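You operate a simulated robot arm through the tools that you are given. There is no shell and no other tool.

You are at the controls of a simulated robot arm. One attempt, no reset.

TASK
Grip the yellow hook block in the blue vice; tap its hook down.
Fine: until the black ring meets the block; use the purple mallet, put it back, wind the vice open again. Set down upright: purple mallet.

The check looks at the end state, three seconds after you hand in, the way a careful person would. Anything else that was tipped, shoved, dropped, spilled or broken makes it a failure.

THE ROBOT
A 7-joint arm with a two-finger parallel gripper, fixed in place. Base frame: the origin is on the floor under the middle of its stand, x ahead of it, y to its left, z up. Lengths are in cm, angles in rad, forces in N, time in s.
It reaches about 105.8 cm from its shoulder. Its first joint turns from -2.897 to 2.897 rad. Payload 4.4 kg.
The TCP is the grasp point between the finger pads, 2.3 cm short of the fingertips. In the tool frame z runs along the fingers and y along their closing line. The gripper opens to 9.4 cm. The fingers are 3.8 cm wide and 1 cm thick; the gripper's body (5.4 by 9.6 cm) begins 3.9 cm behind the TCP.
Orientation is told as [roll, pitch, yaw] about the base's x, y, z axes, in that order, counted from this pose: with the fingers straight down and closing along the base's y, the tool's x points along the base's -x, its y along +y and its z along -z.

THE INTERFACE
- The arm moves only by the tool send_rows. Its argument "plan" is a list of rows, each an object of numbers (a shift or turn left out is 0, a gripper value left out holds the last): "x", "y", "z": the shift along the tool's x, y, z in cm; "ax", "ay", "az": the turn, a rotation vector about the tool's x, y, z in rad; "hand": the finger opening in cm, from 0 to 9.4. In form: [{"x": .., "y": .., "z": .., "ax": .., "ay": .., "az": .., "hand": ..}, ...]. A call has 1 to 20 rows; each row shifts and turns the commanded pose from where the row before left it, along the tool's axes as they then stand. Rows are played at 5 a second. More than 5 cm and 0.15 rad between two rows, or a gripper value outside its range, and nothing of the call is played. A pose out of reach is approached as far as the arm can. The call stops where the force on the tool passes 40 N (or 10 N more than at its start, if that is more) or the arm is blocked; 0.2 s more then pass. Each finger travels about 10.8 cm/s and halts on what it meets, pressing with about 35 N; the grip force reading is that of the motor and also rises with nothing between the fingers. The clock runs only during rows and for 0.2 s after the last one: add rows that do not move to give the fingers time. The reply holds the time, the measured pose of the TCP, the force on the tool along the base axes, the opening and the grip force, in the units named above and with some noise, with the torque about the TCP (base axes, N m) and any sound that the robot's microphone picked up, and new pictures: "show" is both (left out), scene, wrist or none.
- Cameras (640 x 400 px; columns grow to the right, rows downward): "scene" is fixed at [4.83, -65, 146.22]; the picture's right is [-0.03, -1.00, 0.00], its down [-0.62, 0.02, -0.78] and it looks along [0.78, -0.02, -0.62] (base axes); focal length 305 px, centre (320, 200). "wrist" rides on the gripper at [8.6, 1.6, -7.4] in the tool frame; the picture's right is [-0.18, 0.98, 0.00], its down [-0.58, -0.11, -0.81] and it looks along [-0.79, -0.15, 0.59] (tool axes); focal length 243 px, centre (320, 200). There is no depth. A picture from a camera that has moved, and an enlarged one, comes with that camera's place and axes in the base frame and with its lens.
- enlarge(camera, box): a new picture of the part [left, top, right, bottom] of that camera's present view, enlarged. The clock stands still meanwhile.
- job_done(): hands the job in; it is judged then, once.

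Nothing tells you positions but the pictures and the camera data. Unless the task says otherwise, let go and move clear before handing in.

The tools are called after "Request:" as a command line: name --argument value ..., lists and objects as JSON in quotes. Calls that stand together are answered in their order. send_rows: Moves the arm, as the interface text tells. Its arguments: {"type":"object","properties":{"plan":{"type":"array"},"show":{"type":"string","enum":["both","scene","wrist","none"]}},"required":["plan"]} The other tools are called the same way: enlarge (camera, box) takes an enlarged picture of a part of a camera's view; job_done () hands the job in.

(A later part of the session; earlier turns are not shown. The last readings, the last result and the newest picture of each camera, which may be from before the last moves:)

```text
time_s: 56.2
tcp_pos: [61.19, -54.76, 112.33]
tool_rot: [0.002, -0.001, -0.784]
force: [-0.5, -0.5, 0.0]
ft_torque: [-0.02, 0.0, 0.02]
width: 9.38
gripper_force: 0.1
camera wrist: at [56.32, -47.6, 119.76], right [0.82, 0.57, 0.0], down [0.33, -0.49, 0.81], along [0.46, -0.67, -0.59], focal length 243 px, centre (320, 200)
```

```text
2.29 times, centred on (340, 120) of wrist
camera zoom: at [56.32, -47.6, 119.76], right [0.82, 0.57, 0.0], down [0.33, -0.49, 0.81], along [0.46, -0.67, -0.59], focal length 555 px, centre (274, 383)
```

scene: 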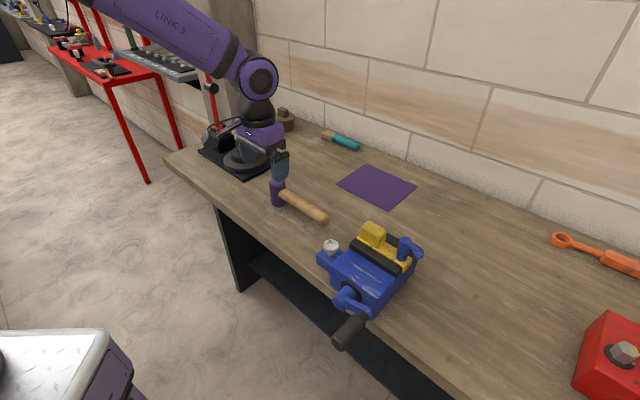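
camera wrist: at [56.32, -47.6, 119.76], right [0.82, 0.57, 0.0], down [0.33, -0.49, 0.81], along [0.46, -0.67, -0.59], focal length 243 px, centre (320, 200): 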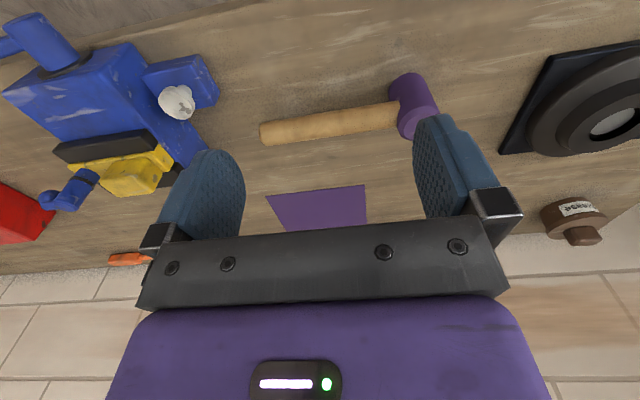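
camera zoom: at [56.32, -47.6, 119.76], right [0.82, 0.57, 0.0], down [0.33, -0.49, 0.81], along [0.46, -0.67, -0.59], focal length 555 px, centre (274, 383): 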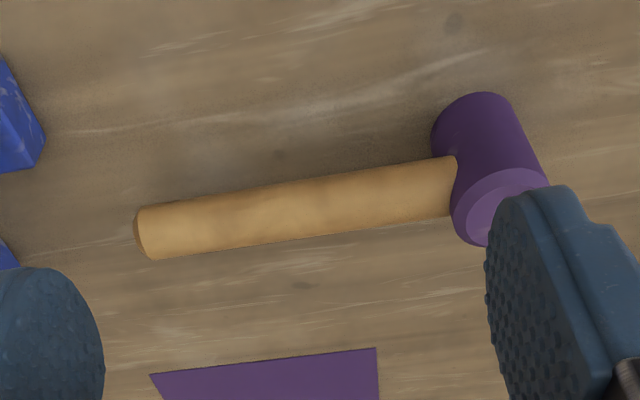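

The mallet stands on its head at p≈14, and the handle runs along the bench direction at z≈94.5, about 2.8 cm thick. I'll move above the handle and turn the wrist 90° so the fingers close across it.

Request:
send_rows --plan '[{"x": -3.4, "az": -0.15}, {"az": -0.15}, {"az": -0.15}, {"az": -0.15}, {"az": -0.15}, {"az": -0.15}, {"az": -0.15}, {"az": -0.15}, {"az": -0.15}, {"az": -0.15}, {"az": -0.0708}, {}]' --show "both"

```text
time_s: 58.8
tcp_pos: [63.64, -57.31, 112.07]
tool_rot: [-0.001, 0.001, 0.787]
force: [0.9, 0.0, 0.1]
ft_torque: [-0.02, 0.02, 0.01]
width: 9.39
gripper_force: 0.0
camera wrist: at [56.4, -62.36, 119.57], right [-0.57, 0.82, 0.0], down [0.49, 0.34, 0.81], along [0.67, 0.46, -0.59], focal length 243 px, centre (320, 200)
```

scene: 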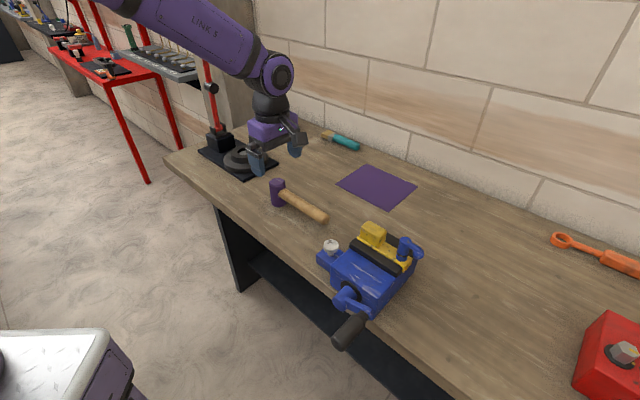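
wrist: 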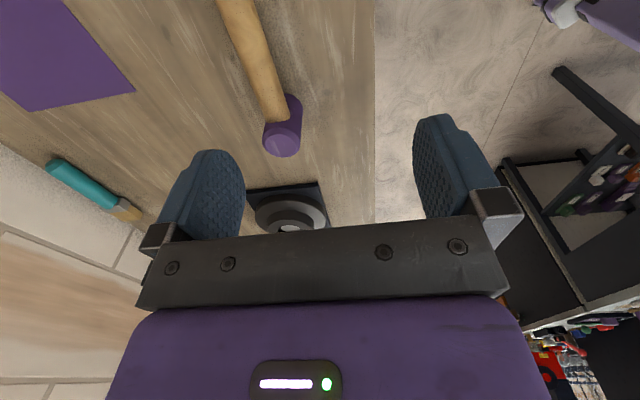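

Request:
enlarge --camera "wrist" --box '[180, 0, 380, 180]'

```text
2.22 times, centred on (280, 90) of wrist
camera zoom: at [56.4, -62.36, 119.57], right [-0.57, 0.82, 0.0], down [0.49, 0.34, 0.81], along [0.67, 0.46, -0.59], focal length 539 px, centre (409, 444)
```

zoom: 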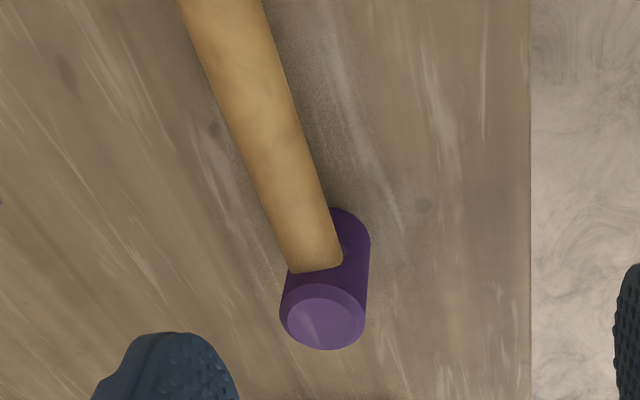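

Request:
enlarge --camera "scene" --box '[200, 80, 340, 220]'

```text
2.86 times, centred on (270, 150) of scene
camera zoom: at [4.83, -65.0, 146.22], right [-0.03, -1.0, 0.0], down [-0.62, 0.02, -0.78], along [0.78, -0.02, -0.62], focal length 871 px, centre (463, 343)
```

zoom: 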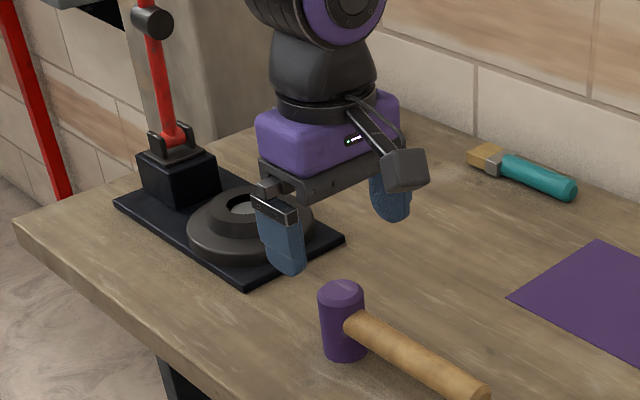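

Measurements agree: handle at q≈92.1, head centre at p≈13.8. I'll descend over the handle, gripping about 8 cm behind the head centre.

Request:
send_rows --plan '[{"x": -0.7, "y": -3.3, "z": 1}, {"x": -0.62, "y": -3.28, "z": 2}, {"z": 3}, {"z": 3}, {}]' --show "both"

Request:
enlarge --camera "wrist" --box '[180, 0, 460, 220]'

Request:
enlarge --camera "scene" --box '[240, 120, 360, 240]'

```text
time_s: 60.0
tcp_pos: [69.11, -61.1, 103.0]
tool_rot: [-0.004, 0.001, 0.787]
force: [0.5, 0.4, -0.7]
ft_torque: [0.01, -0.01, -0.02]
width: 9.38
gripper_force: 0.0
camera wrist: at [61.86, -66.13, 110.37], right [-0.56, 0.83, 0.0], down [0.49, 0.34, 0.81], along [0.67, 0.45, -0.59], focal length 243 px, centre (320, 200)
```

scene: 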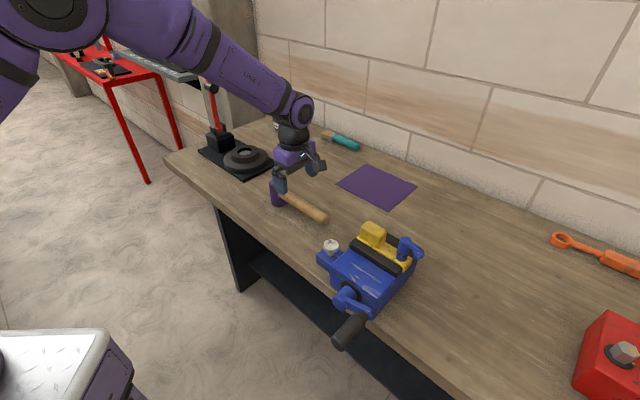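
wrist: 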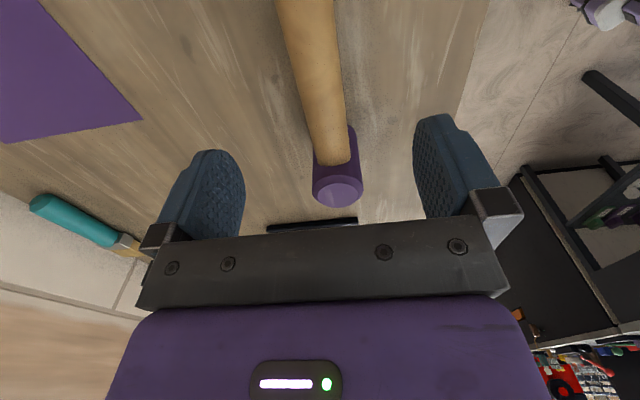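

```text
1.82 times, centred on (320, 110) of wrist
camera zoom: at [61.86, -66.13, 110.37], right [-0.56, 0.83, 0.0], down [0.49, 0.34, 0.81], along [0.67, 0.45, -0.59], focal length 441 px, centre (320, 364)
```

zoom: 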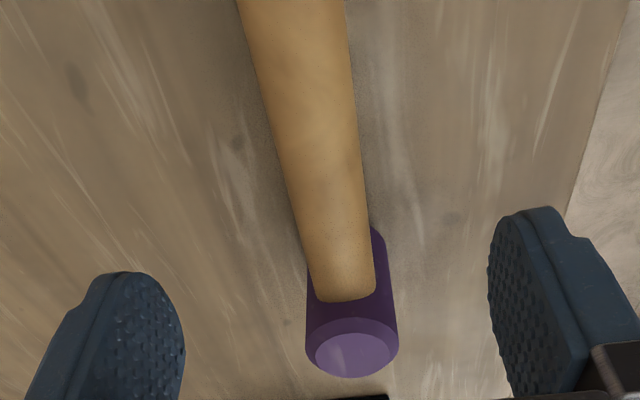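

```text
3.33 times, centred on (300, 180) of scene
camera zoom: at [4.83, -65.0, 146.22], right [-0.03, -1.0, 0.0], down [-0.62, 0.02, -0.78], along [0.78, -0.02, -0.62], focal length 1016 px, centre (387, 267)
```

zoom: 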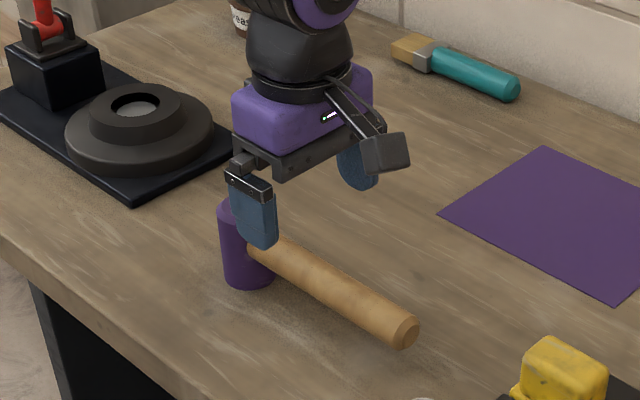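

Well centred on the handle. Descending to grip height.

Request:
send_rows --plan '[{"z": 3}, {"z": 3}, {"z": 2.3}, {}]' --show "both"

Request:
enlarge --camera "scene" --box '[240, 120, 360, 240]'

Request:
enlarge --camera "wrist" --box '[180, 0, 460, 240]'

```text
time_s: 61.0
tcp_pos: [69.21, -61.02, 94.74]
tool_rot: [-0.001, 0.0, 0.786]
force: [0.4, -0.3, 0.7]
ft_torque: [0.03, -0.02, -0.01]
width: 9.41
gripper_force: 0.1
camera wrist: at [62.01, -66.11, 102.24], right [-0.56, 0.83, 0.0], down [0.49, 0.34, 0.81], along [0.67, 0.45, -0.59], focal length 243 px, centre (320, 200)
```

scene: 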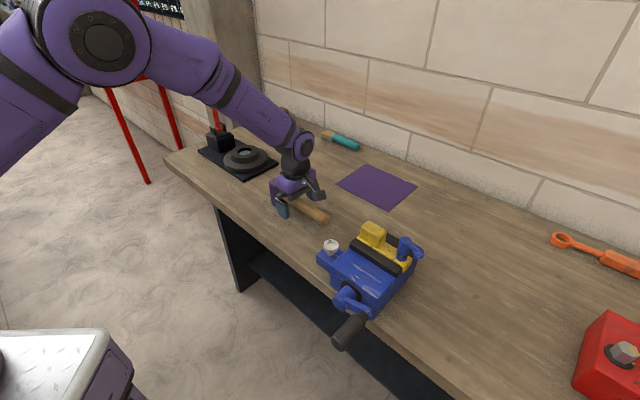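
wrist: 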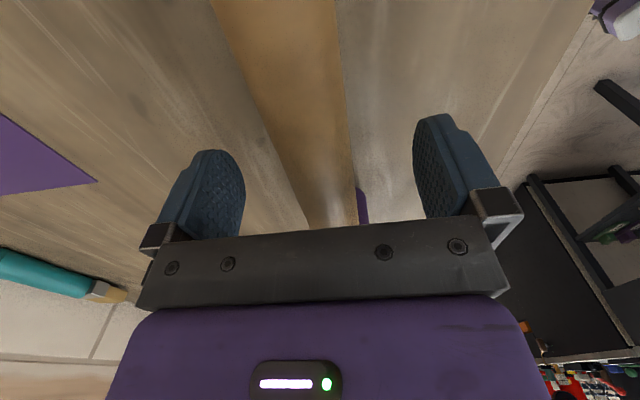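

```text
3.33 times, centred on (300, 180) of scene
camera zoom: at [4.83, -65.0, 146.22], right [-0.03, -1.0, 0.0], down [-0.62, 0.02, -0.78], along [0.78, -0.02, -0.62], focal length 1016 px, centre (387, 267)
```

zoom: 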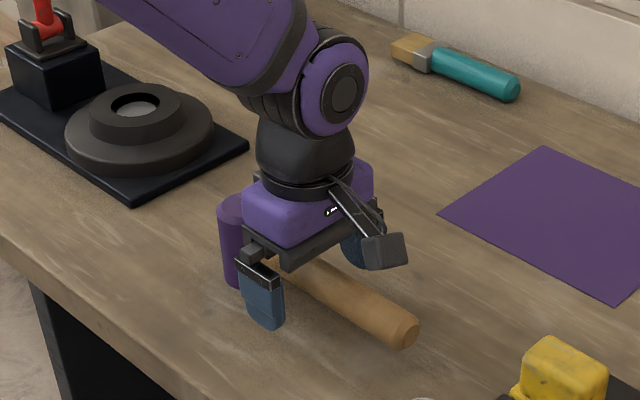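

```text
1.67 times, centred on (320, 120) of wrist
camera zoom: at [62.01, -66.11, 102.24], right [-0.56, 0.83, 0.0], down [0.49, 0.34, 0.81], along [0.67, 0.45, -0.59], focal length 404 px, centre (320, 333)
```

zoom: 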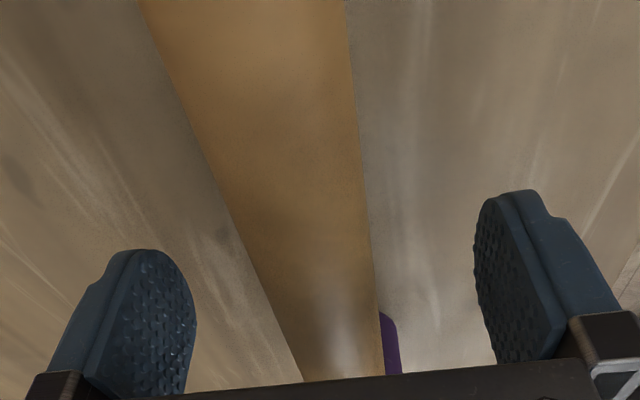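

The handle is between the fingers with clearance. Gripping the mallet.

Request:
send_rows --plan '[{"hand": 6}, {"hand": 4}, {"hand": 2.5}, {"hand": 1.8}, {}, {}]' --show "none"

```text
time_s: 62.4
tcp_pos: [69.39, -60.93, 94.86]
tool_rot: [-0.001, 0.001, 0.785]
force: [0.7, 2.9, 0.1]
ft_torque: [0.04, 0.3, 0.48]
width: 2.86
gripper_force: 35.4
```

Gripped at 2.86 cm. Lifting slowly and checking for slip or tilt.

Request:
send_rows --plan '[{"z": -0.5}, {"z": -1}, {"z": -2}, {"z": -3}, {}]' --show "both"

Request:
enlarge --camera "scene" --box '[240, 120, 360, 240]'

```text
time_s: 63.6
tcp_pos: [69.19, -61.05, 101.34]
tool_rot: [-0.002, 0.001, 0.785]
force: [-0.3, 1.1, -3.0]
ft_torque: [-0.16, 0.18, 0.0]
width: 2.9
gripper_force: 35.0
camera wrist: at [61.98, -66.17, 108.85], right [-0.56, 0.83, 0.0], down [0.49, 0.33, 0.81], along [0.67, 0.45, -0.59], focal length 243 px, centre (320, 200)
```

scene: 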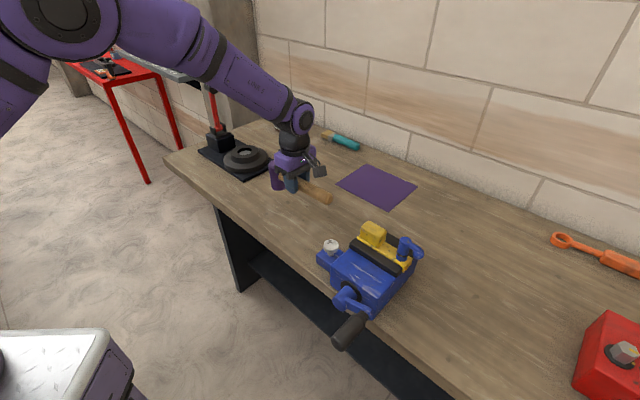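
wrist: 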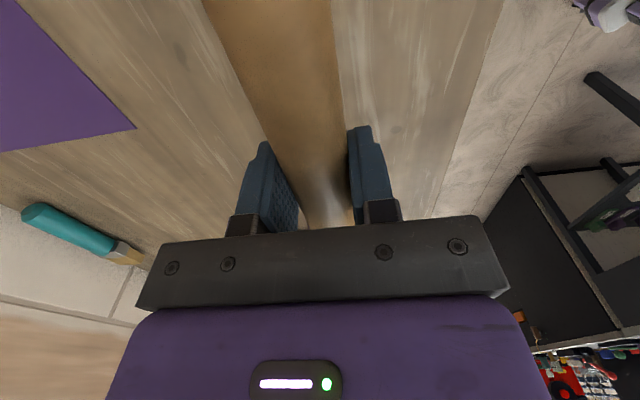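

```text
3.33 times, centred on (300, 180) of scene
camera zoom: at [4.83, -65.0, 146.22], right [-0.03, -1.0, 0.0], down [-0.62, 0.02, -0.78], along [0.78, -0.02, -0.62], focal length 1016 px, centre (387, 267)
```

zoom: 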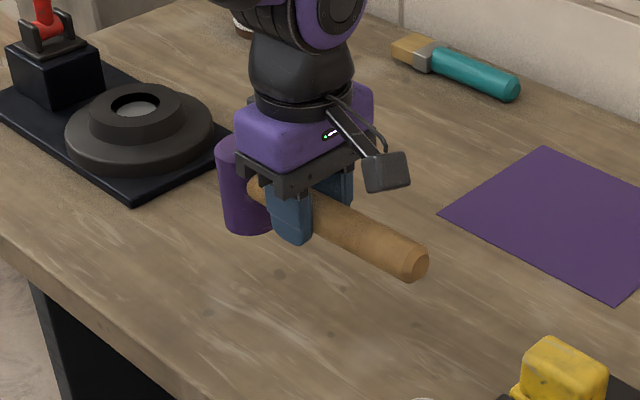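

The mallet is held level. Raising it and carrying it over to the hook pin, which is at p≈-26.4, q≈90.4 with its top at z≈104.2.

Request:
send_rows --plan '[{"z": -2}, {"z": -4}, {"z": -4}, {"z": -2.5}, {"x": 2}, {"x": 4, "y": 0.3}, {"x": 4.4, "y": 0.3}, {"x": 4.4, "y": 0.3}, {"x": 4.4, "y": 0.3}, {"x": 4.4, "y": 0.3}, {"x": 4.4, "y": 0.2}, {"x": 4.4}, {"x": 4}, {"x": 2}, {"x": 1.2}, {}]' --show "both"

Request:
enlarge --camera "scene" --box '[340, 180, 500, 300]'

```text
time_s: 67.0
tcp_pos: [39.8, -87.86, 113.6]
tool_rot: [-0.003, 0.0, 0.784]
force: [-0.2, 1.4, -3.6]
ft_torque: [-0.16, 0.16, 0.02]
width: 2.9
gripper_force: 34.9
camera wrist: at [32.71, -92.84, 121.17], right [-0.56, 0.83, 0.0], down [0.49, 0.33, 0.81], along [0.67, 0.45, -0.59], focal length 243 px, centre (320, 200)
```

scene: 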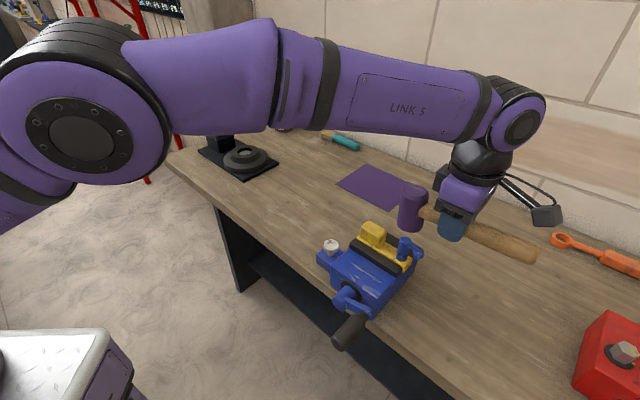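
wrist: 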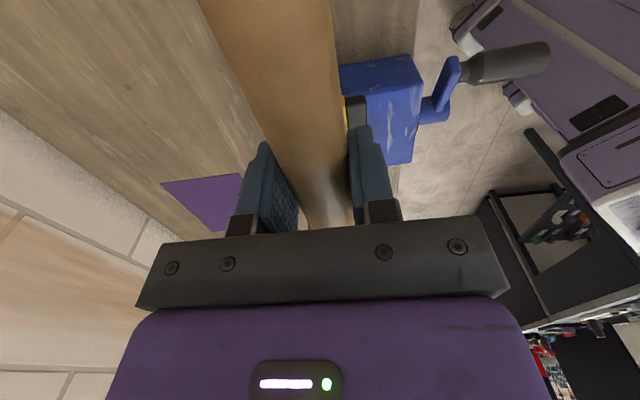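

```text
3.33 times, centred on (420, 240) of scene
camera zoom: at [4.83, -65.0, 146.22], right [-0.03, -1.0, 0.0], down [-0.62, 0.02, -0.78], along [0.78, -0.02, -0.62], focal length 1016 px, centre (-13, 67)
```

zoom: 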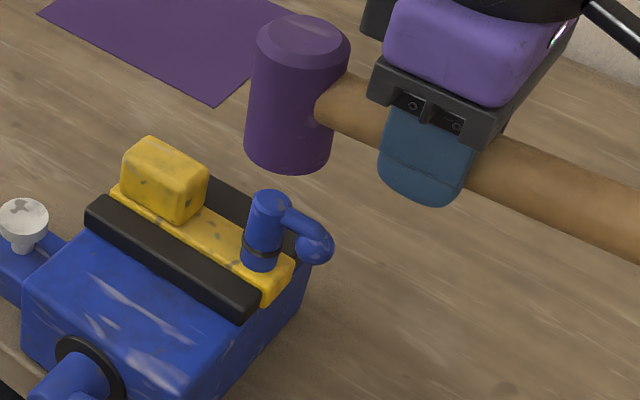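

The mallet has drooped a few degrees in the grip, and at this long lever it can't push hard without slipping. I'll take it back to its spot, set it upright, and regrip it by its head for a firm straight tap.

Request:
send_rows --plan '[{"x": -1}, {"x": -2, "y": -0.2}, {"x": -2.8, "y": -0.2}, {"x": -2.8, "y": -0.2}, {"x": -2.8, "y": -0.2}, {"x": -2.8, "y": -0.2}, {"x": -2.8, "y": -0.2}, {"x": -2.8, "y": -0.2}, {"x": -2.8, "y": -0.2}, {"x": -2.8, "y": -0.1}, {"x": -2.8}, {"x": -2.8}, {"x": -2.8}, {"x": -2.8}, {"x": -2}, {"x": -1}, {}, {}]' --show "both"

Request:
enlarge --camera "scene" --box '[220, 80, 380, 240]'

```text
time_s: 70.8
tcp_pos: [69.19, -61.08, 113.84]
tool_rot: [-0.002, 0.001, 0.786]
force: [-0.1, -0.1, -3.7]
ft_torque: [-0.17, 0.19, 0.05]
width: 2.92
gripper_force: 34.8
camera wrist: at [62.02, -66.07, 121.37], right [-0.56, 0.83, 0.0], down [0.49, 0.34, 0.81], along [0.67, 0.45, -0.59], focal length 243 px, centre (320, 200)
```

scene: 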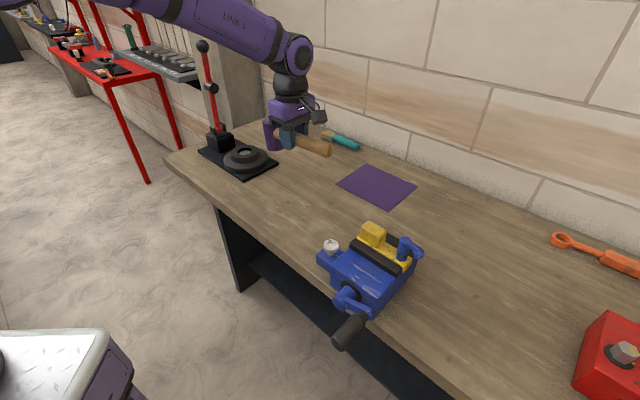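
wrist: 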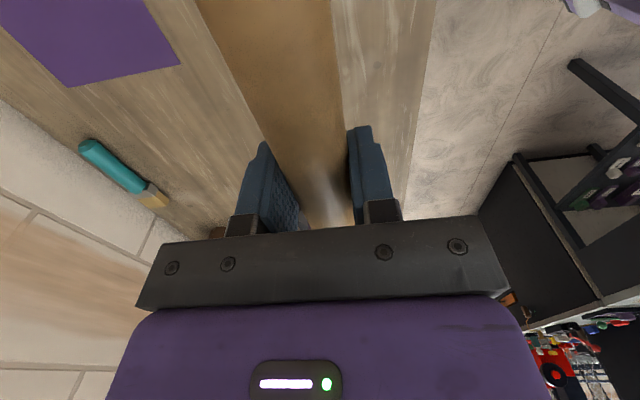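

```text
2.50 times, centred on (300, 160) of scene
camera zoom: at [4.83, -65.0, 146.22], right [-0.03, -1.0, 0.0], down [-0.62, 0.02, -0.78], along [0.78, -0.02, -0.62], focal length 762 px, centre (370, 300)
```

zoom: 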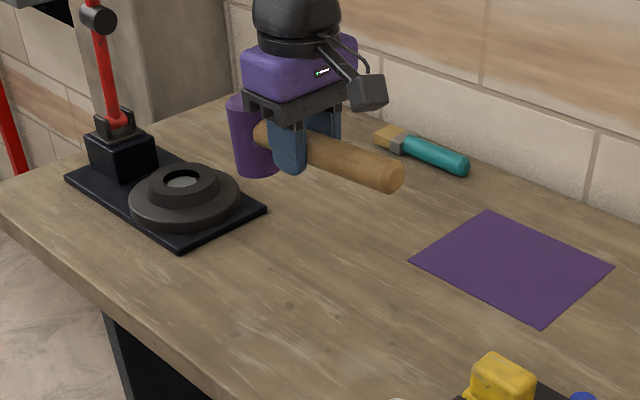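

Request:
enlarge --camera "scene" --box '[255, 105, 345, 165]'

```text
6.67 times, centred on (300, 135) of scene
camera zoom: at [4.83, -65.0, 146.22], right [-0.03, -1.0, 0.0], down [-0.62, 0.02, -0.78], along [0.78, -0.02, -0.62], focal length 2031 px, centre (453, 633)
```

zoom: 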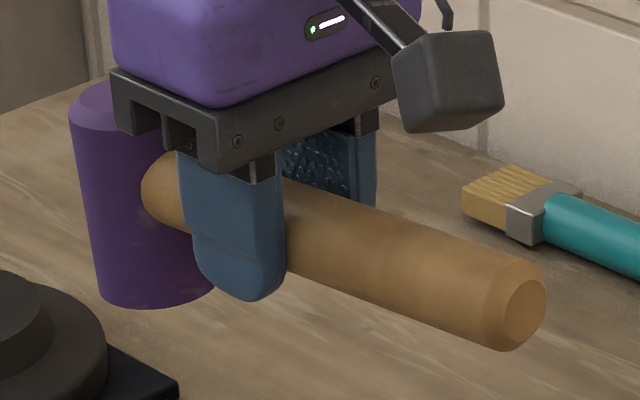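

The head droops about 5°, so lowering onto the bench will level it again. Going down to just above the bench first.

Request:
send_rows --plan '[{"z": 2}, {"z": 3.5}, {"z": 3.5}, {"z": 3.5}, {"z": 3}, {"z": 1.5}, {}]' --show "scene"

Request:
enlarge --camera "scene" --box '[250, 150, 340, 230]'

```text
time_s: 72.4
tcp_pos: [69.25, -61.0, 96.91]
tool_rot: [0.0, 0.0, 0.784]
force: [0.4, 0.0, -3.6]
ft_torque: [-0.16, 0.16, -0.01]
width: 2.89
gripper_force: 34.8
```

scene: 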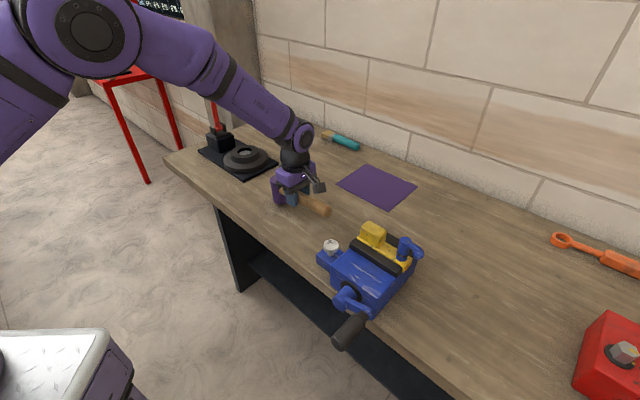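

```text
5.00 times, centred on (295, 190) of scene
camera zoom: at [4.83, -65.0, 146.22], right [-0.03, -1.0, 0.0], down [-0.62, 0.02, -0.78], along [0.78, -0.02, -0.62], focal length 1524 px, centre (445, 250)
```

zoom: 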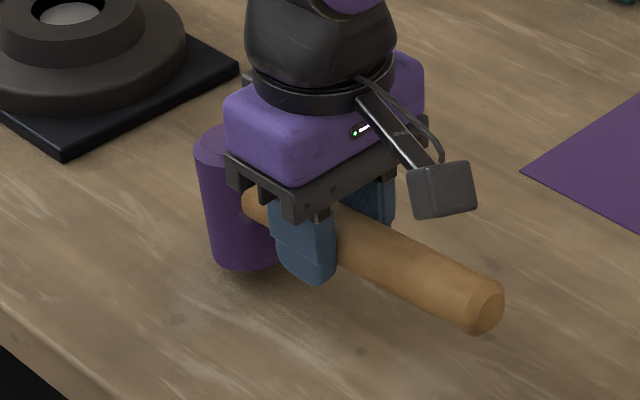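

Request:
send_rows --plan '[{"z": 0.5}, {"z": 0.4}, {"z": 0.3}, {}]' --show "none"

```text
time_s: 73.4
tcp_pos: [69.21, -61.08, 95.67]
tool_rot: [-0.002, 0.0, 0.785]
force: [0.6, 0.3, -1.3]
ft_torque: [-0.03, -0.01, -0.05]
width: 2.89
gripper_force: 35.0
```

Request:
send_rows --plan '[{"z": 0.2}, {"z": 0.2}, {"z": 0.15}, {}]' --show "none"

```text
time_s: 74.4
tcp_pos: [69.03, -61.14, 95.04]
tool_rot: [-0.004, 0.002, 0.785]
force: [-3.4, -8.5, 8.8]
ft_torque: [0.07, -0.76, -0.61]
width: 2.91
gripper_force: 35.4
```

Request:
send_rows --plan '[{"z": 0.12}, {"z": 0.1}, {}]' --show "scene"

Request:
enlarge --camera "scene" --box '[250, 150, 340, 230]'

```text
time_s: 75.2
tcp_pos: [69.19, -61.11, 94.88]
tool_rot: [-0.004, 0.001, 0.785]
force: [-4.7, -4.7, 11.6]
ft_torque: [1.01, -0.03, 0.58]
width: 2.88
gripper_force: 35.0
```

scene: 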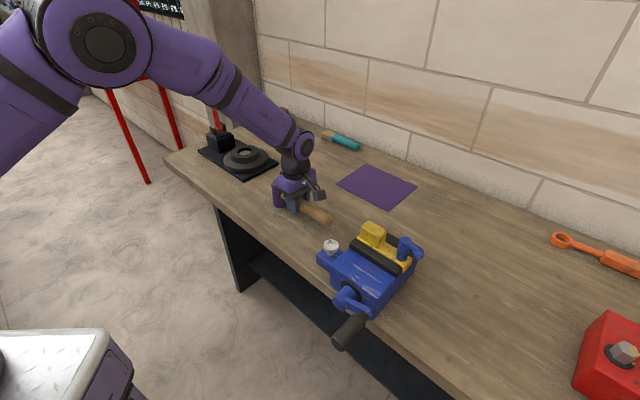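

```text
5.00 times, centred on (295, 190) of scene
camera zoom: at [4.83, -65.0, 146.22], right [-0.03, -1.0, 0.0], down [-0.62, 0.02, -0.78], along [0.78, -0.02, -0.62], focal length 1524 px, centre (445, 250)
```

zoom: 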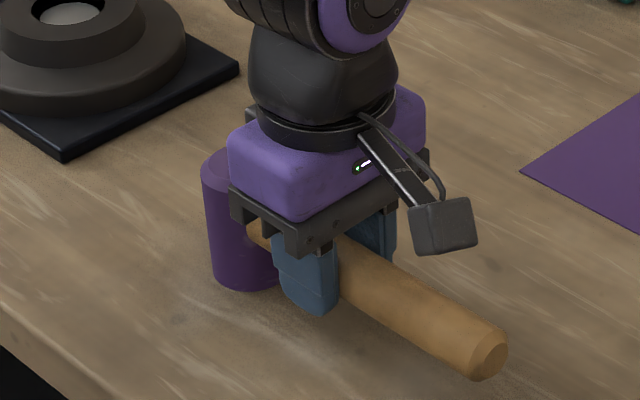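

It's resting on its face again and looks level. Releasing.

Request:
send_rows --plan '[{"hand": 3.4}, {"hand": 5}, {"hand": 7}, {"hand": 9.4}, {}, {}]' --show "scene"

Request:
enlarge --camera "scene" --box '[250, 150, 340, 230]'

```text
time_s: 76.6
tcp_pos: [69.04, -61.05, 94.75]
tool_rot: [-0.002, -0.001, 0.784]
force: [0.9, 0.2, 0.4]
ft_torque: [-0.02, 0.01, 0.0]
width: 9.39
gripper_force: 0.1
```

scene: 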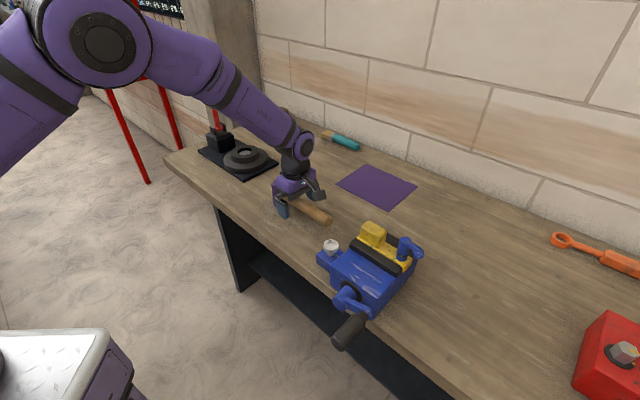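

```text
5.00 times, centred on (295, 190) of scene
camera zoom: at [4.83, -65.0, 146.22], right [-0.03, -1.0, 0.0], down [-0.62, 0.02, -0.78], along [0.78, -0.02, -0.62], focal length 1524 px, centre (445, 250)
```

zoom: 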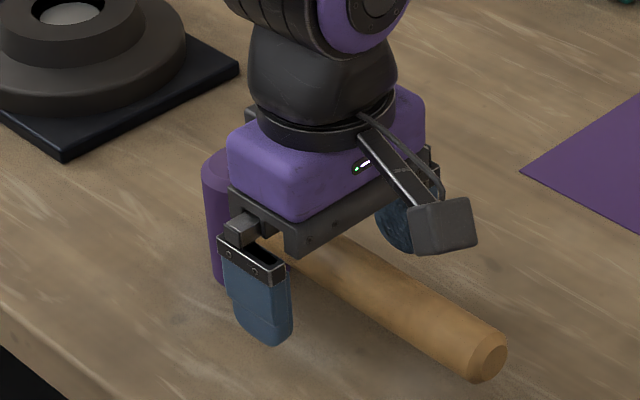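

Request:
send_rows --plan '[{"z": -3}, {"z": -3}, {"z": -2.3}, {}]' --show "both"

Request:
enlarge --camera "wrist" --box '[180, 0, 460, 220]'

Request:
enlarge --camera "scene" --box '[250, 150, 420, 256]'

```text
time_s: 77.6
tcp_pos: [69.14, -61.11, 103.07]
tool_rot: [-0.002, -0.001, 0.785]
force: [0.0, 0.3, -0.1]
ft_torque: [-0.01, -0.02, 0.01]
width: 9.41
gripper_force: 0.1
camera wrist: at [62.06, -66.16, 110.51], right [-0.56, 0.83, 0.0], down [0.49, 0.33, 0.81], along [0.67, 0.45, -0.59], focal length 243 px, centre (320, 200)
```

scene: 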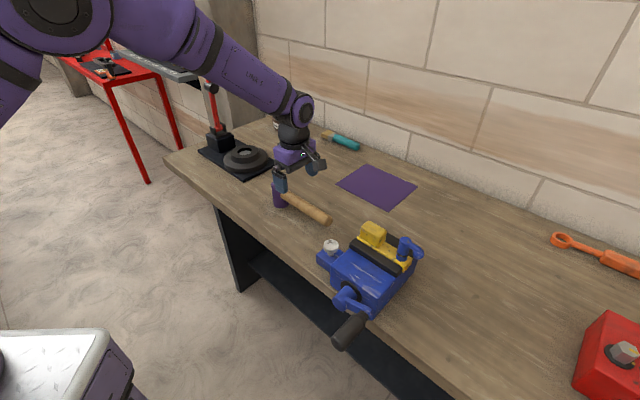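
wrist: 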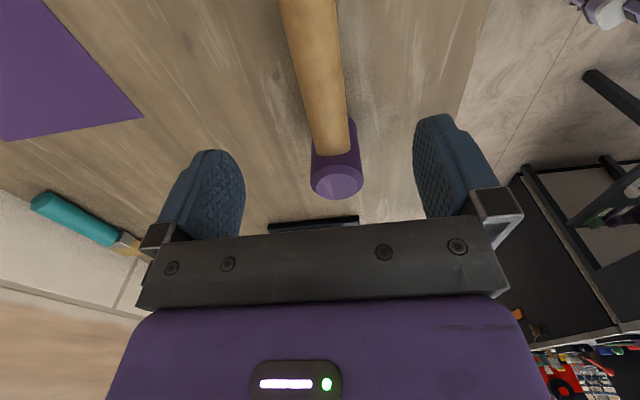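

```text
1.82 times, centred on (320, 110) of wrist
camera zoom: at [62.06, -66.16, 110.51], right [-0.56, 0.83, 0.0], down [0.49, 0.33, 0.81], along [0.67, 0.45, -0.59], focal length 441 px, centre (320, 364)
```

zoom: 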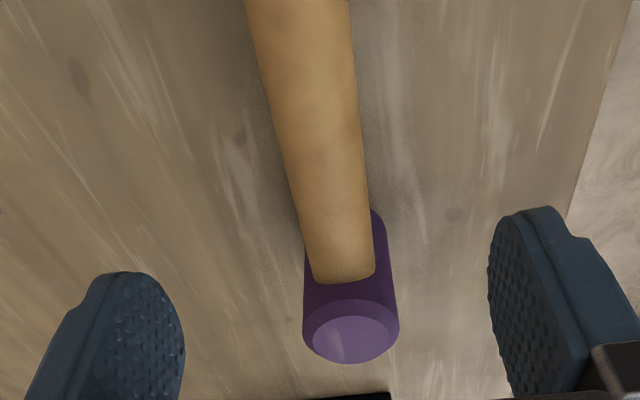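

```text
3.76 times, centred on (335, 203) of scene
camera zoom: at [4.83, -65.0, 146.22], right [-0.03, -1.0, 0.0], down [-0.62, 0.02, -0.78], along [0.78, -0.02, -0.62], focal length 1147 px, centre (264, 189)
```

zoom: 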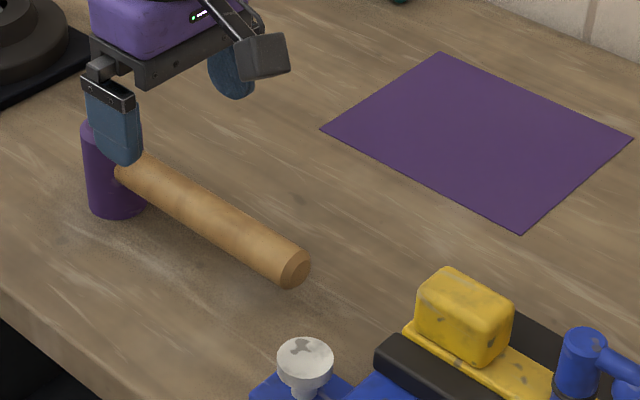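

The mallet is upright but sits about 0.7 cm closer to the vice than originally; I'll correct for that when I finally return it. Moving over its head and viewing before going down.

Request:
send_rows --plan '[{"x": -2.5, "z": -0.5}, {"x": -2.5}, {"x": -2.4}, {}]' --show "both"

Request:
enlarge --camera "wrist" --box '[180, 0, 460, 220]'

Request:
enlarge --camera "scene" --box '[230, 130, 350, 230]'

```text
time_s: 78.6
tcp_pos: [74.6, -55.9, 103.64]
tool_rot: [-0.001, 0.0, 0.784]
force: [0.4, 1.1, -0.8]
ft_torque: [0.02, -0.02, -0.02]
width: 9.41
gripper_force: 0.0
camera wrist: at [67.35, -60.95, 111.07], right [-0.57, 0.82, 0.0], down [0.49, 0.34, 0.81], along [0.67, 0.45, -0.59], focal length 243 px, centre (320, 200)
```

scene: 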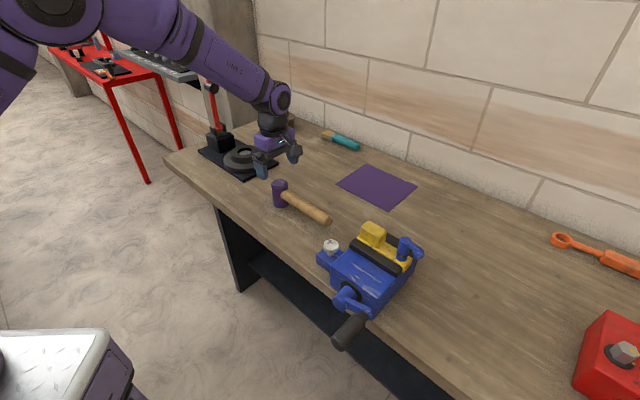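
wrist: 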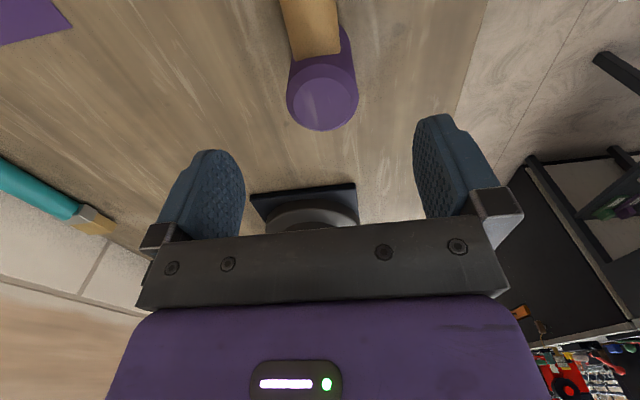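

```text
1.82 times, centred on (320, 110) of wrist
camera zoom: at [67.35, -60.95, 111.07], right [-0.57, 0.82, 0.0], down [0.49, 0.34, 0.81], along [0.67, 0.45, -0.59], focal length 441 px, centre (320, 364)
```

zoom: 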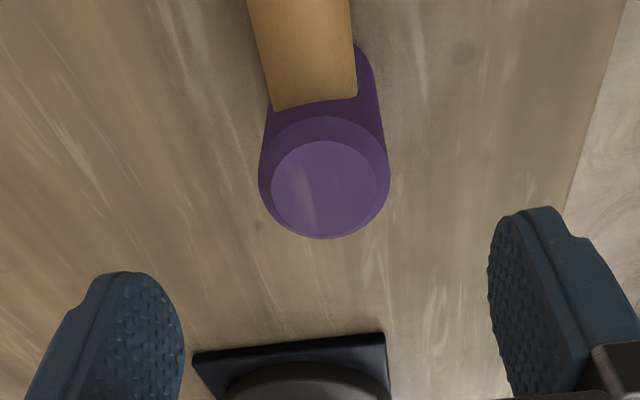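

```text
4.00 times, centred on (290, 180) of scene
camera zoom: at [4.83, -65.0, 146.22], right [-0.03, -1.0, 0.0], down [-0.62, 0.02, -0.78], along [0.78, -0.02, -0.62], focal length 1219 px, centre (440, 280)
```

zoom: 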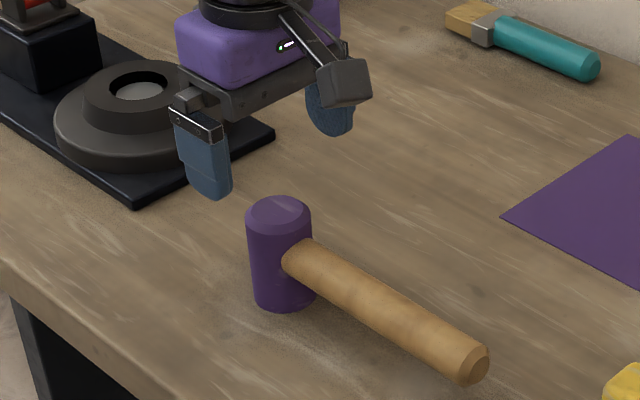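

Aligned within 0.3 cm. Correcting and descending around the head.

Request:
send_rows --plan '[{"y": 0.32, "z": 2}, {"z": 3}, {"z": 3}, {"z": 1.7}, {}]' --show "scene"

Request:
enlarge --camera "scene" --box '[230, 130, 350, 230]'

Request:
enlarge --camera "wrist" --box '[180, 0, 460, 240]'

```text
time_s: 79.8
tcp_pos: [74.07, -55.44, 93.97]
tool_rot: [-0.001, -0.001, 0.785]
force: [-0.5, 0.9, -0.2]
ft_torque: [0.02, -0.01, -0.03]
width: 9.42
gripper_force: 0.1
```

scene: 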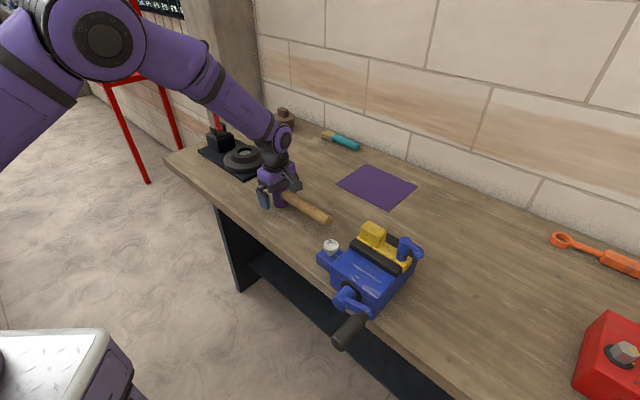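

```text
4.00 times, centred on (290, 180) of scene
camera zoom: at [4.83, -65.0, 146.22], right [-0.03, -1.0, 0.0], down [-0.62, 0.02, -0.78], along [0.78, -0.02, -0.62], focal length 1219 px, centre (440, 280)
```

zoom: 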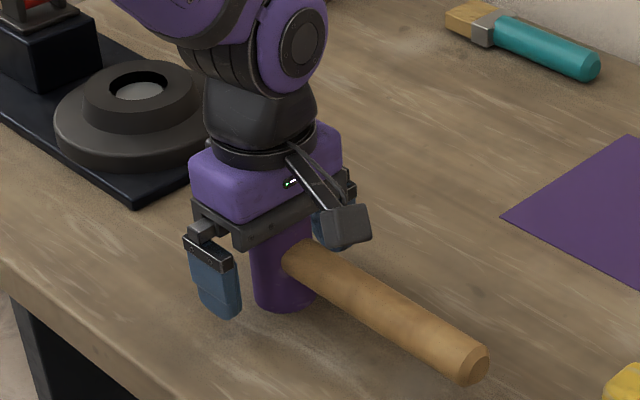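

```text
1.67 times, centred on (320, 120) of wrist
camera zoom: at [66.94, -60.59, 101.36], right [-0.56, 0.83, 0.0], down [0.49, 0.34, 0.81], along [0.67, 0.45, -0.59], focal length 404 px, centre (320, 333)
```

zoom: 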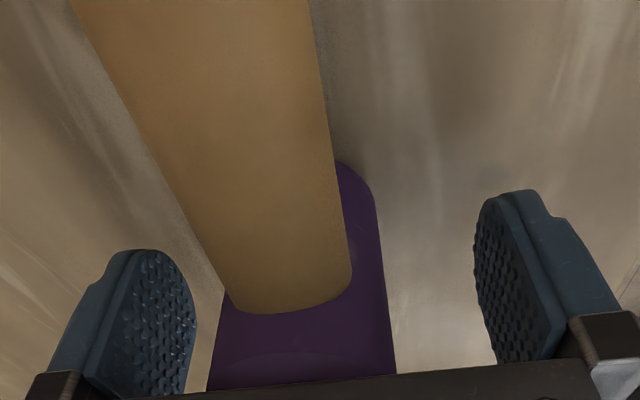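

Request:
send_rows --plan '[{"y": -0.3}, {"hand": 7}, {}]' --show "none"

Request:
enlarge --camera "wrist" --box '[180, 0, 460, 240]'

```text
time_s: 80.6
tcp_pos: [74.35, -55.75, 93.81]
tool_rot: [-0.002, 0.001, 0.785]
force: [-0.4, -0.1, 0.1]
ft_torque: [-0.01, 0.04, 0.03]
width: 7.01
gripper_force: 0.0
```

```text
1.67 times, centred on (320, 120) of wrist
camera zoom: at [67.18, -60.84, 101.33], right [-0.56, 0.83, 0.0], down [0.49, 0.34, 0.81], along [0.67, 0.45, -0.59], focal length 404 px, centre (320, 333)
```

zoom: 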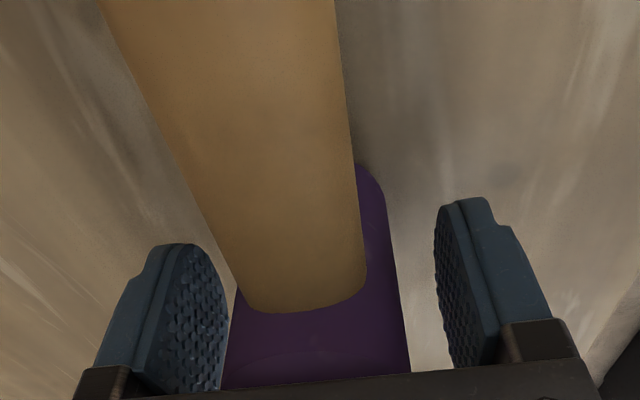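

Request:
send_rows --plan '[{"y": -0.15, "hand": 6}, {"hand": 5}, {"hand": 4}, {"hand": 3.5}, {}, {}]' --show "none"

```text
time_s: 82.0
tcp_pos: [74.48, -55.84, 93.88]
tool_rot: [-0.002, -0.001, 0.786]
force: [-3.2, 1.9, 0.0]
ft_torque: [0.15, 0.11, -0.02]
width: 4.39
gripper_force: 35.0
```

Head gripped (4.4 cm). Lifting slowly.

Request:
send_rows --plan '[{"z": -0.5}, {"z": -1}, {"z": -2}, {"z": -3}, {}]' --show "scene"

Request:
enlarge --camera "scene" --box '[230, 110, 350, 210]'

```text
time_s: 83.2
tcp_pos: [74.62, -55.96, 100.36]
tool_rot: [-0.002, 0.002, 0.785]
force: [0.8, 0.2, -4.2]
ft_torque: [0.01, -0.04, -0.01]
width: 4.35
gripper_force: 35.1
```

scene: 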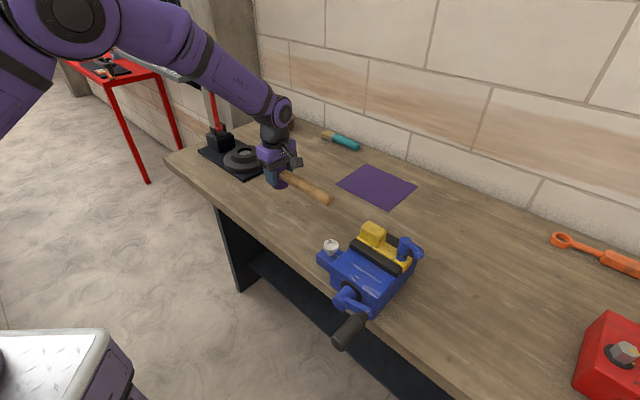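

```text
4.00 times, centred on (290, 160) of scene
camera zoom: at [4.83, -65.0, 146.22], right [-0.03, -1.0, 0.0], down [-0.62, 0.02, -0.78], along [0.78, -0.02, -0.62], focal length 1219 px, centre (440, 360)
```

zoom: 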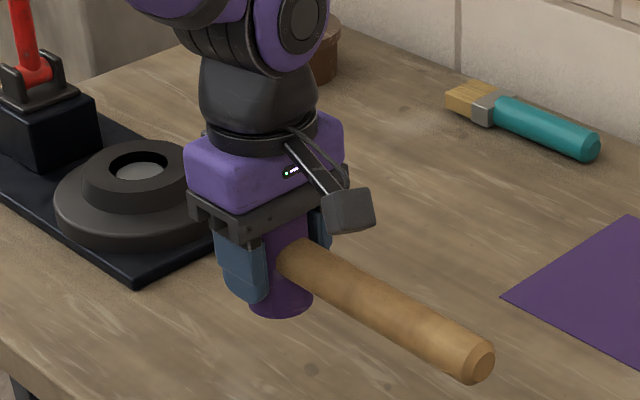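

Held level with no sag. Carrying it up and over to the hook pin.

Request:
send_rows --plan '[{"z": -3}, {"z": -4.5}, {"z": -4}, {"z": -1}, {"x": 1.6}, {"x": 3, "y": 0.2}, {"x": 3.5, "y": 0.3}, {"x": 3.5, "y": 0.3}, {"x": 3.5, "y": 0.3}, {"x": 3.5, "y": 0.3}, {"x": 3.5, "y": 0.3}, {"x": 3.5, "y": 0.2}, {"x": 3.5}, {"x": 3.5}, {"x": 3.5}, {"x": 2}, {"x": 1}, {}, {}]' --show "both"

Request:
enlarge --camera "scene" --box '[340, 180, 500, 300]'

Request:
enlarge --camera "wrist" --box '[200, 0, 460, 220]'

```text
time_s: 87.2
tcp_pos: [45.42, -82.29, 112.99]
tool_rot: [-0.004, 0.002, 0.785]
force: [0.9, 0.4, -3.5]
ft_torque: [0.01, -0.03, 0.0]
width: 4.37
gripper_force: 34.8
camera wrist: at [38.29, -87.28, 120.37], right [-0.56, 0.83, 0.0], down [0.49, 0.33, 0.81], along [0.67, 0.45, -0.59], focal length 243 px, centre (320, 200)
```

scene: 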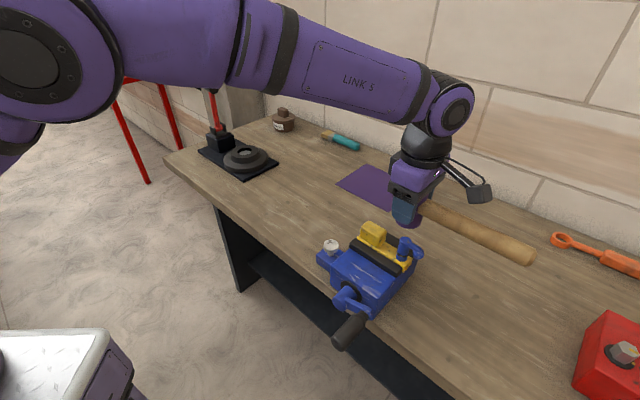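
wrist: 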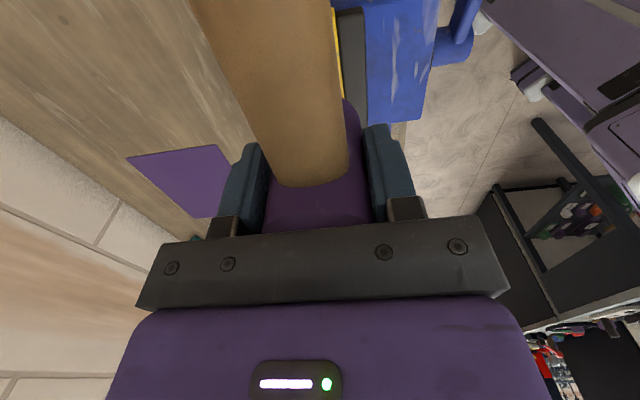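

```text
3.33 times, centred on (420, 240) of scene
camera zoom: at [4.83, -65.0, 146.22], right [-0.03, -1.0, 0.0], down [-0.62, 0.02, -0.78], along [0.78, -0.02, -0.62], focal length 1016 px, centre (-13, 67)
```

zoom: 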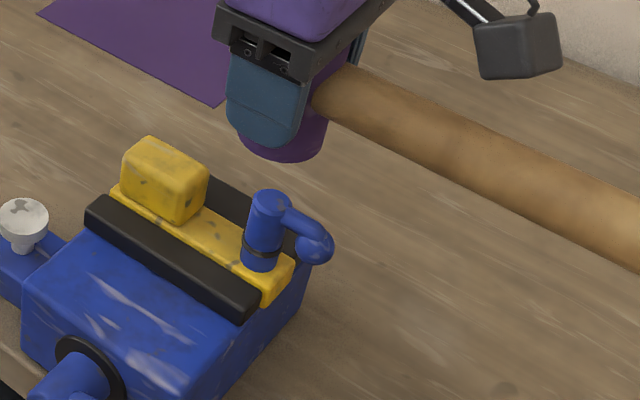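

```text
1.82 times, centred on (330, 110) of wrist
camera zoom: at [38.29, -87.28, 120.37], right [-0.56, 0.83, 0.0], down [0.49, 0.33, 0.81], along [0.67, 0.45, -0.59], focal length 441 px, centre (302, 364)
```

zoom: 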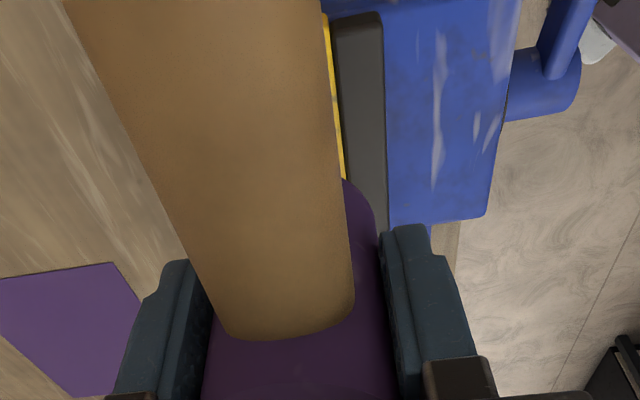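

The mallet face is right above the pin. I'll lower until just before contact.

Request:
send_rows --plan '[{"x": 0.2, "z": 1}, {"z": 2}, {"z": 1.4}, {}]' --show "scene"

Request:
enlarge --camera "scene" --box '[350, 190, 470, 290]'

```text
time_s: 88.2
tcp_pos: [45.53, -82.48, 108.5]
tool_rot: [-0.001, 0.0, 0.786]
force: [0.0, -0.3, -4.5]
ft_torque: [0.03, -0.02, -0.03]
width: 4.36
gripper_force: 34.8
```

scene: 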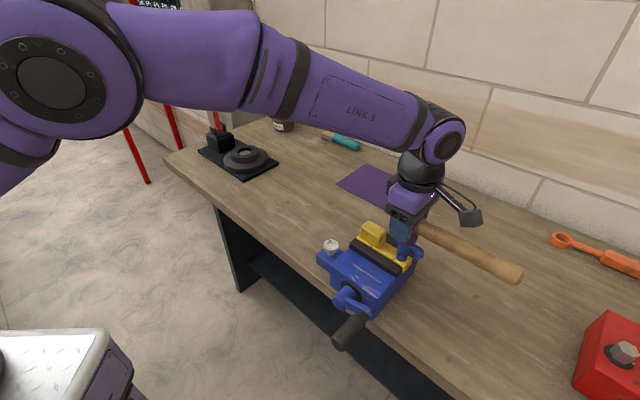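

```text
4.00 times, centred on (410, 240) of scene
camera zoom: at [4.83, -65.0, 146.22], right [-0.03, -1.0, 0.0], down [-0.62, 0.02, -0.78], along [0.78, -0.02, -0.62], focal length 1219 px, centre (-40, 40)
```

zoom: 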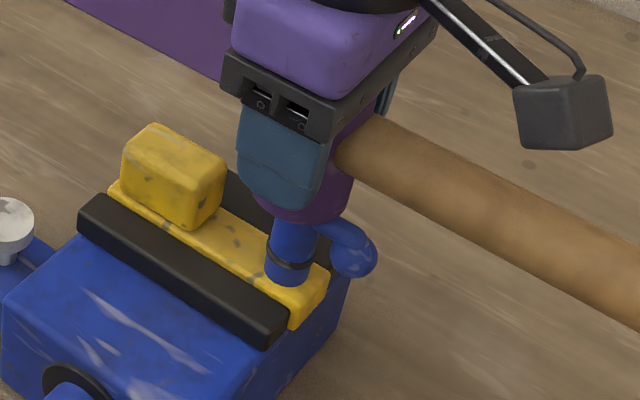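

The head is squarely over the pin. Feeling for contact.

Request:
send_rows --plan '[{"z": 0.3}, {"z": 0.3}, {}]' --show "none"

```text
time_s: 89.0
tcp_pos: [45.45, -82.43, 107.96]
tool_rot: [-0.004, 0.002, 0.785]
force: [1.6, -2.6, 6.6]
ft_torque: [-0.08, -0.04, 0.04]
width: 4.38
gripper_force: 34.3
```

Request:
send_rows --plan '[{"z": 0.15}, {}]' --show "none"

```text
time_s: 89.6
tcp_pos: [45.44, -82.39, 107.78]
tool_rot: [-0.003, -0.001, 0.784]
force: [5.2, -7.3, 13.7]
ft_torque: [-0.37, -0.2, 0.03]
width: 4.37
gripper_force: 35.3
```

Static pressing doesn't move the pin, so it needs a tap. Backing off 2 cm and striking.

Request:
send_rows --plan '[{"z": -2.25}, {}, {"z": 2.8}, {"z": -1.5}, {}]' --show "scene"

Request:
enlarge --camera "scene" --box '[350, 190, 470, 290]'

```text
time_s: 90.8
tcp_pos: [45.3, -82.36, 108.84]
tool_rot: [-0.002, 0.0, 0.785]
force: [0.5, 0.7, -3.7]
ft_torque: [0.06, -0.03, 0.01]
width: 4.33
gripper_force: 35.4
```

scene: 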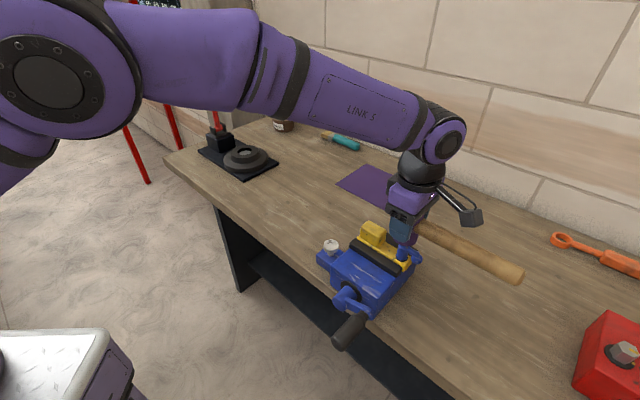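

```text
4.00 times, centred on (410, 240) of scene
camera zoom: at [4.83, -65.0, 146.22], right [-0.03, -1.0, 0.0], down [-0.62, 0.02, -0.78], along [0.78, -0.02, -0.62], focal length 1219 px, centre (-40, 40)
```

zoom: 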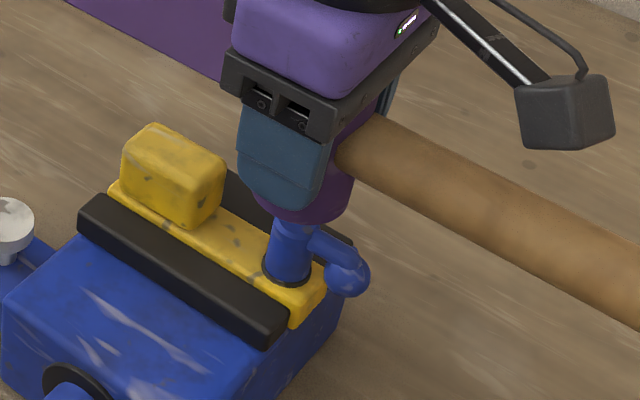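

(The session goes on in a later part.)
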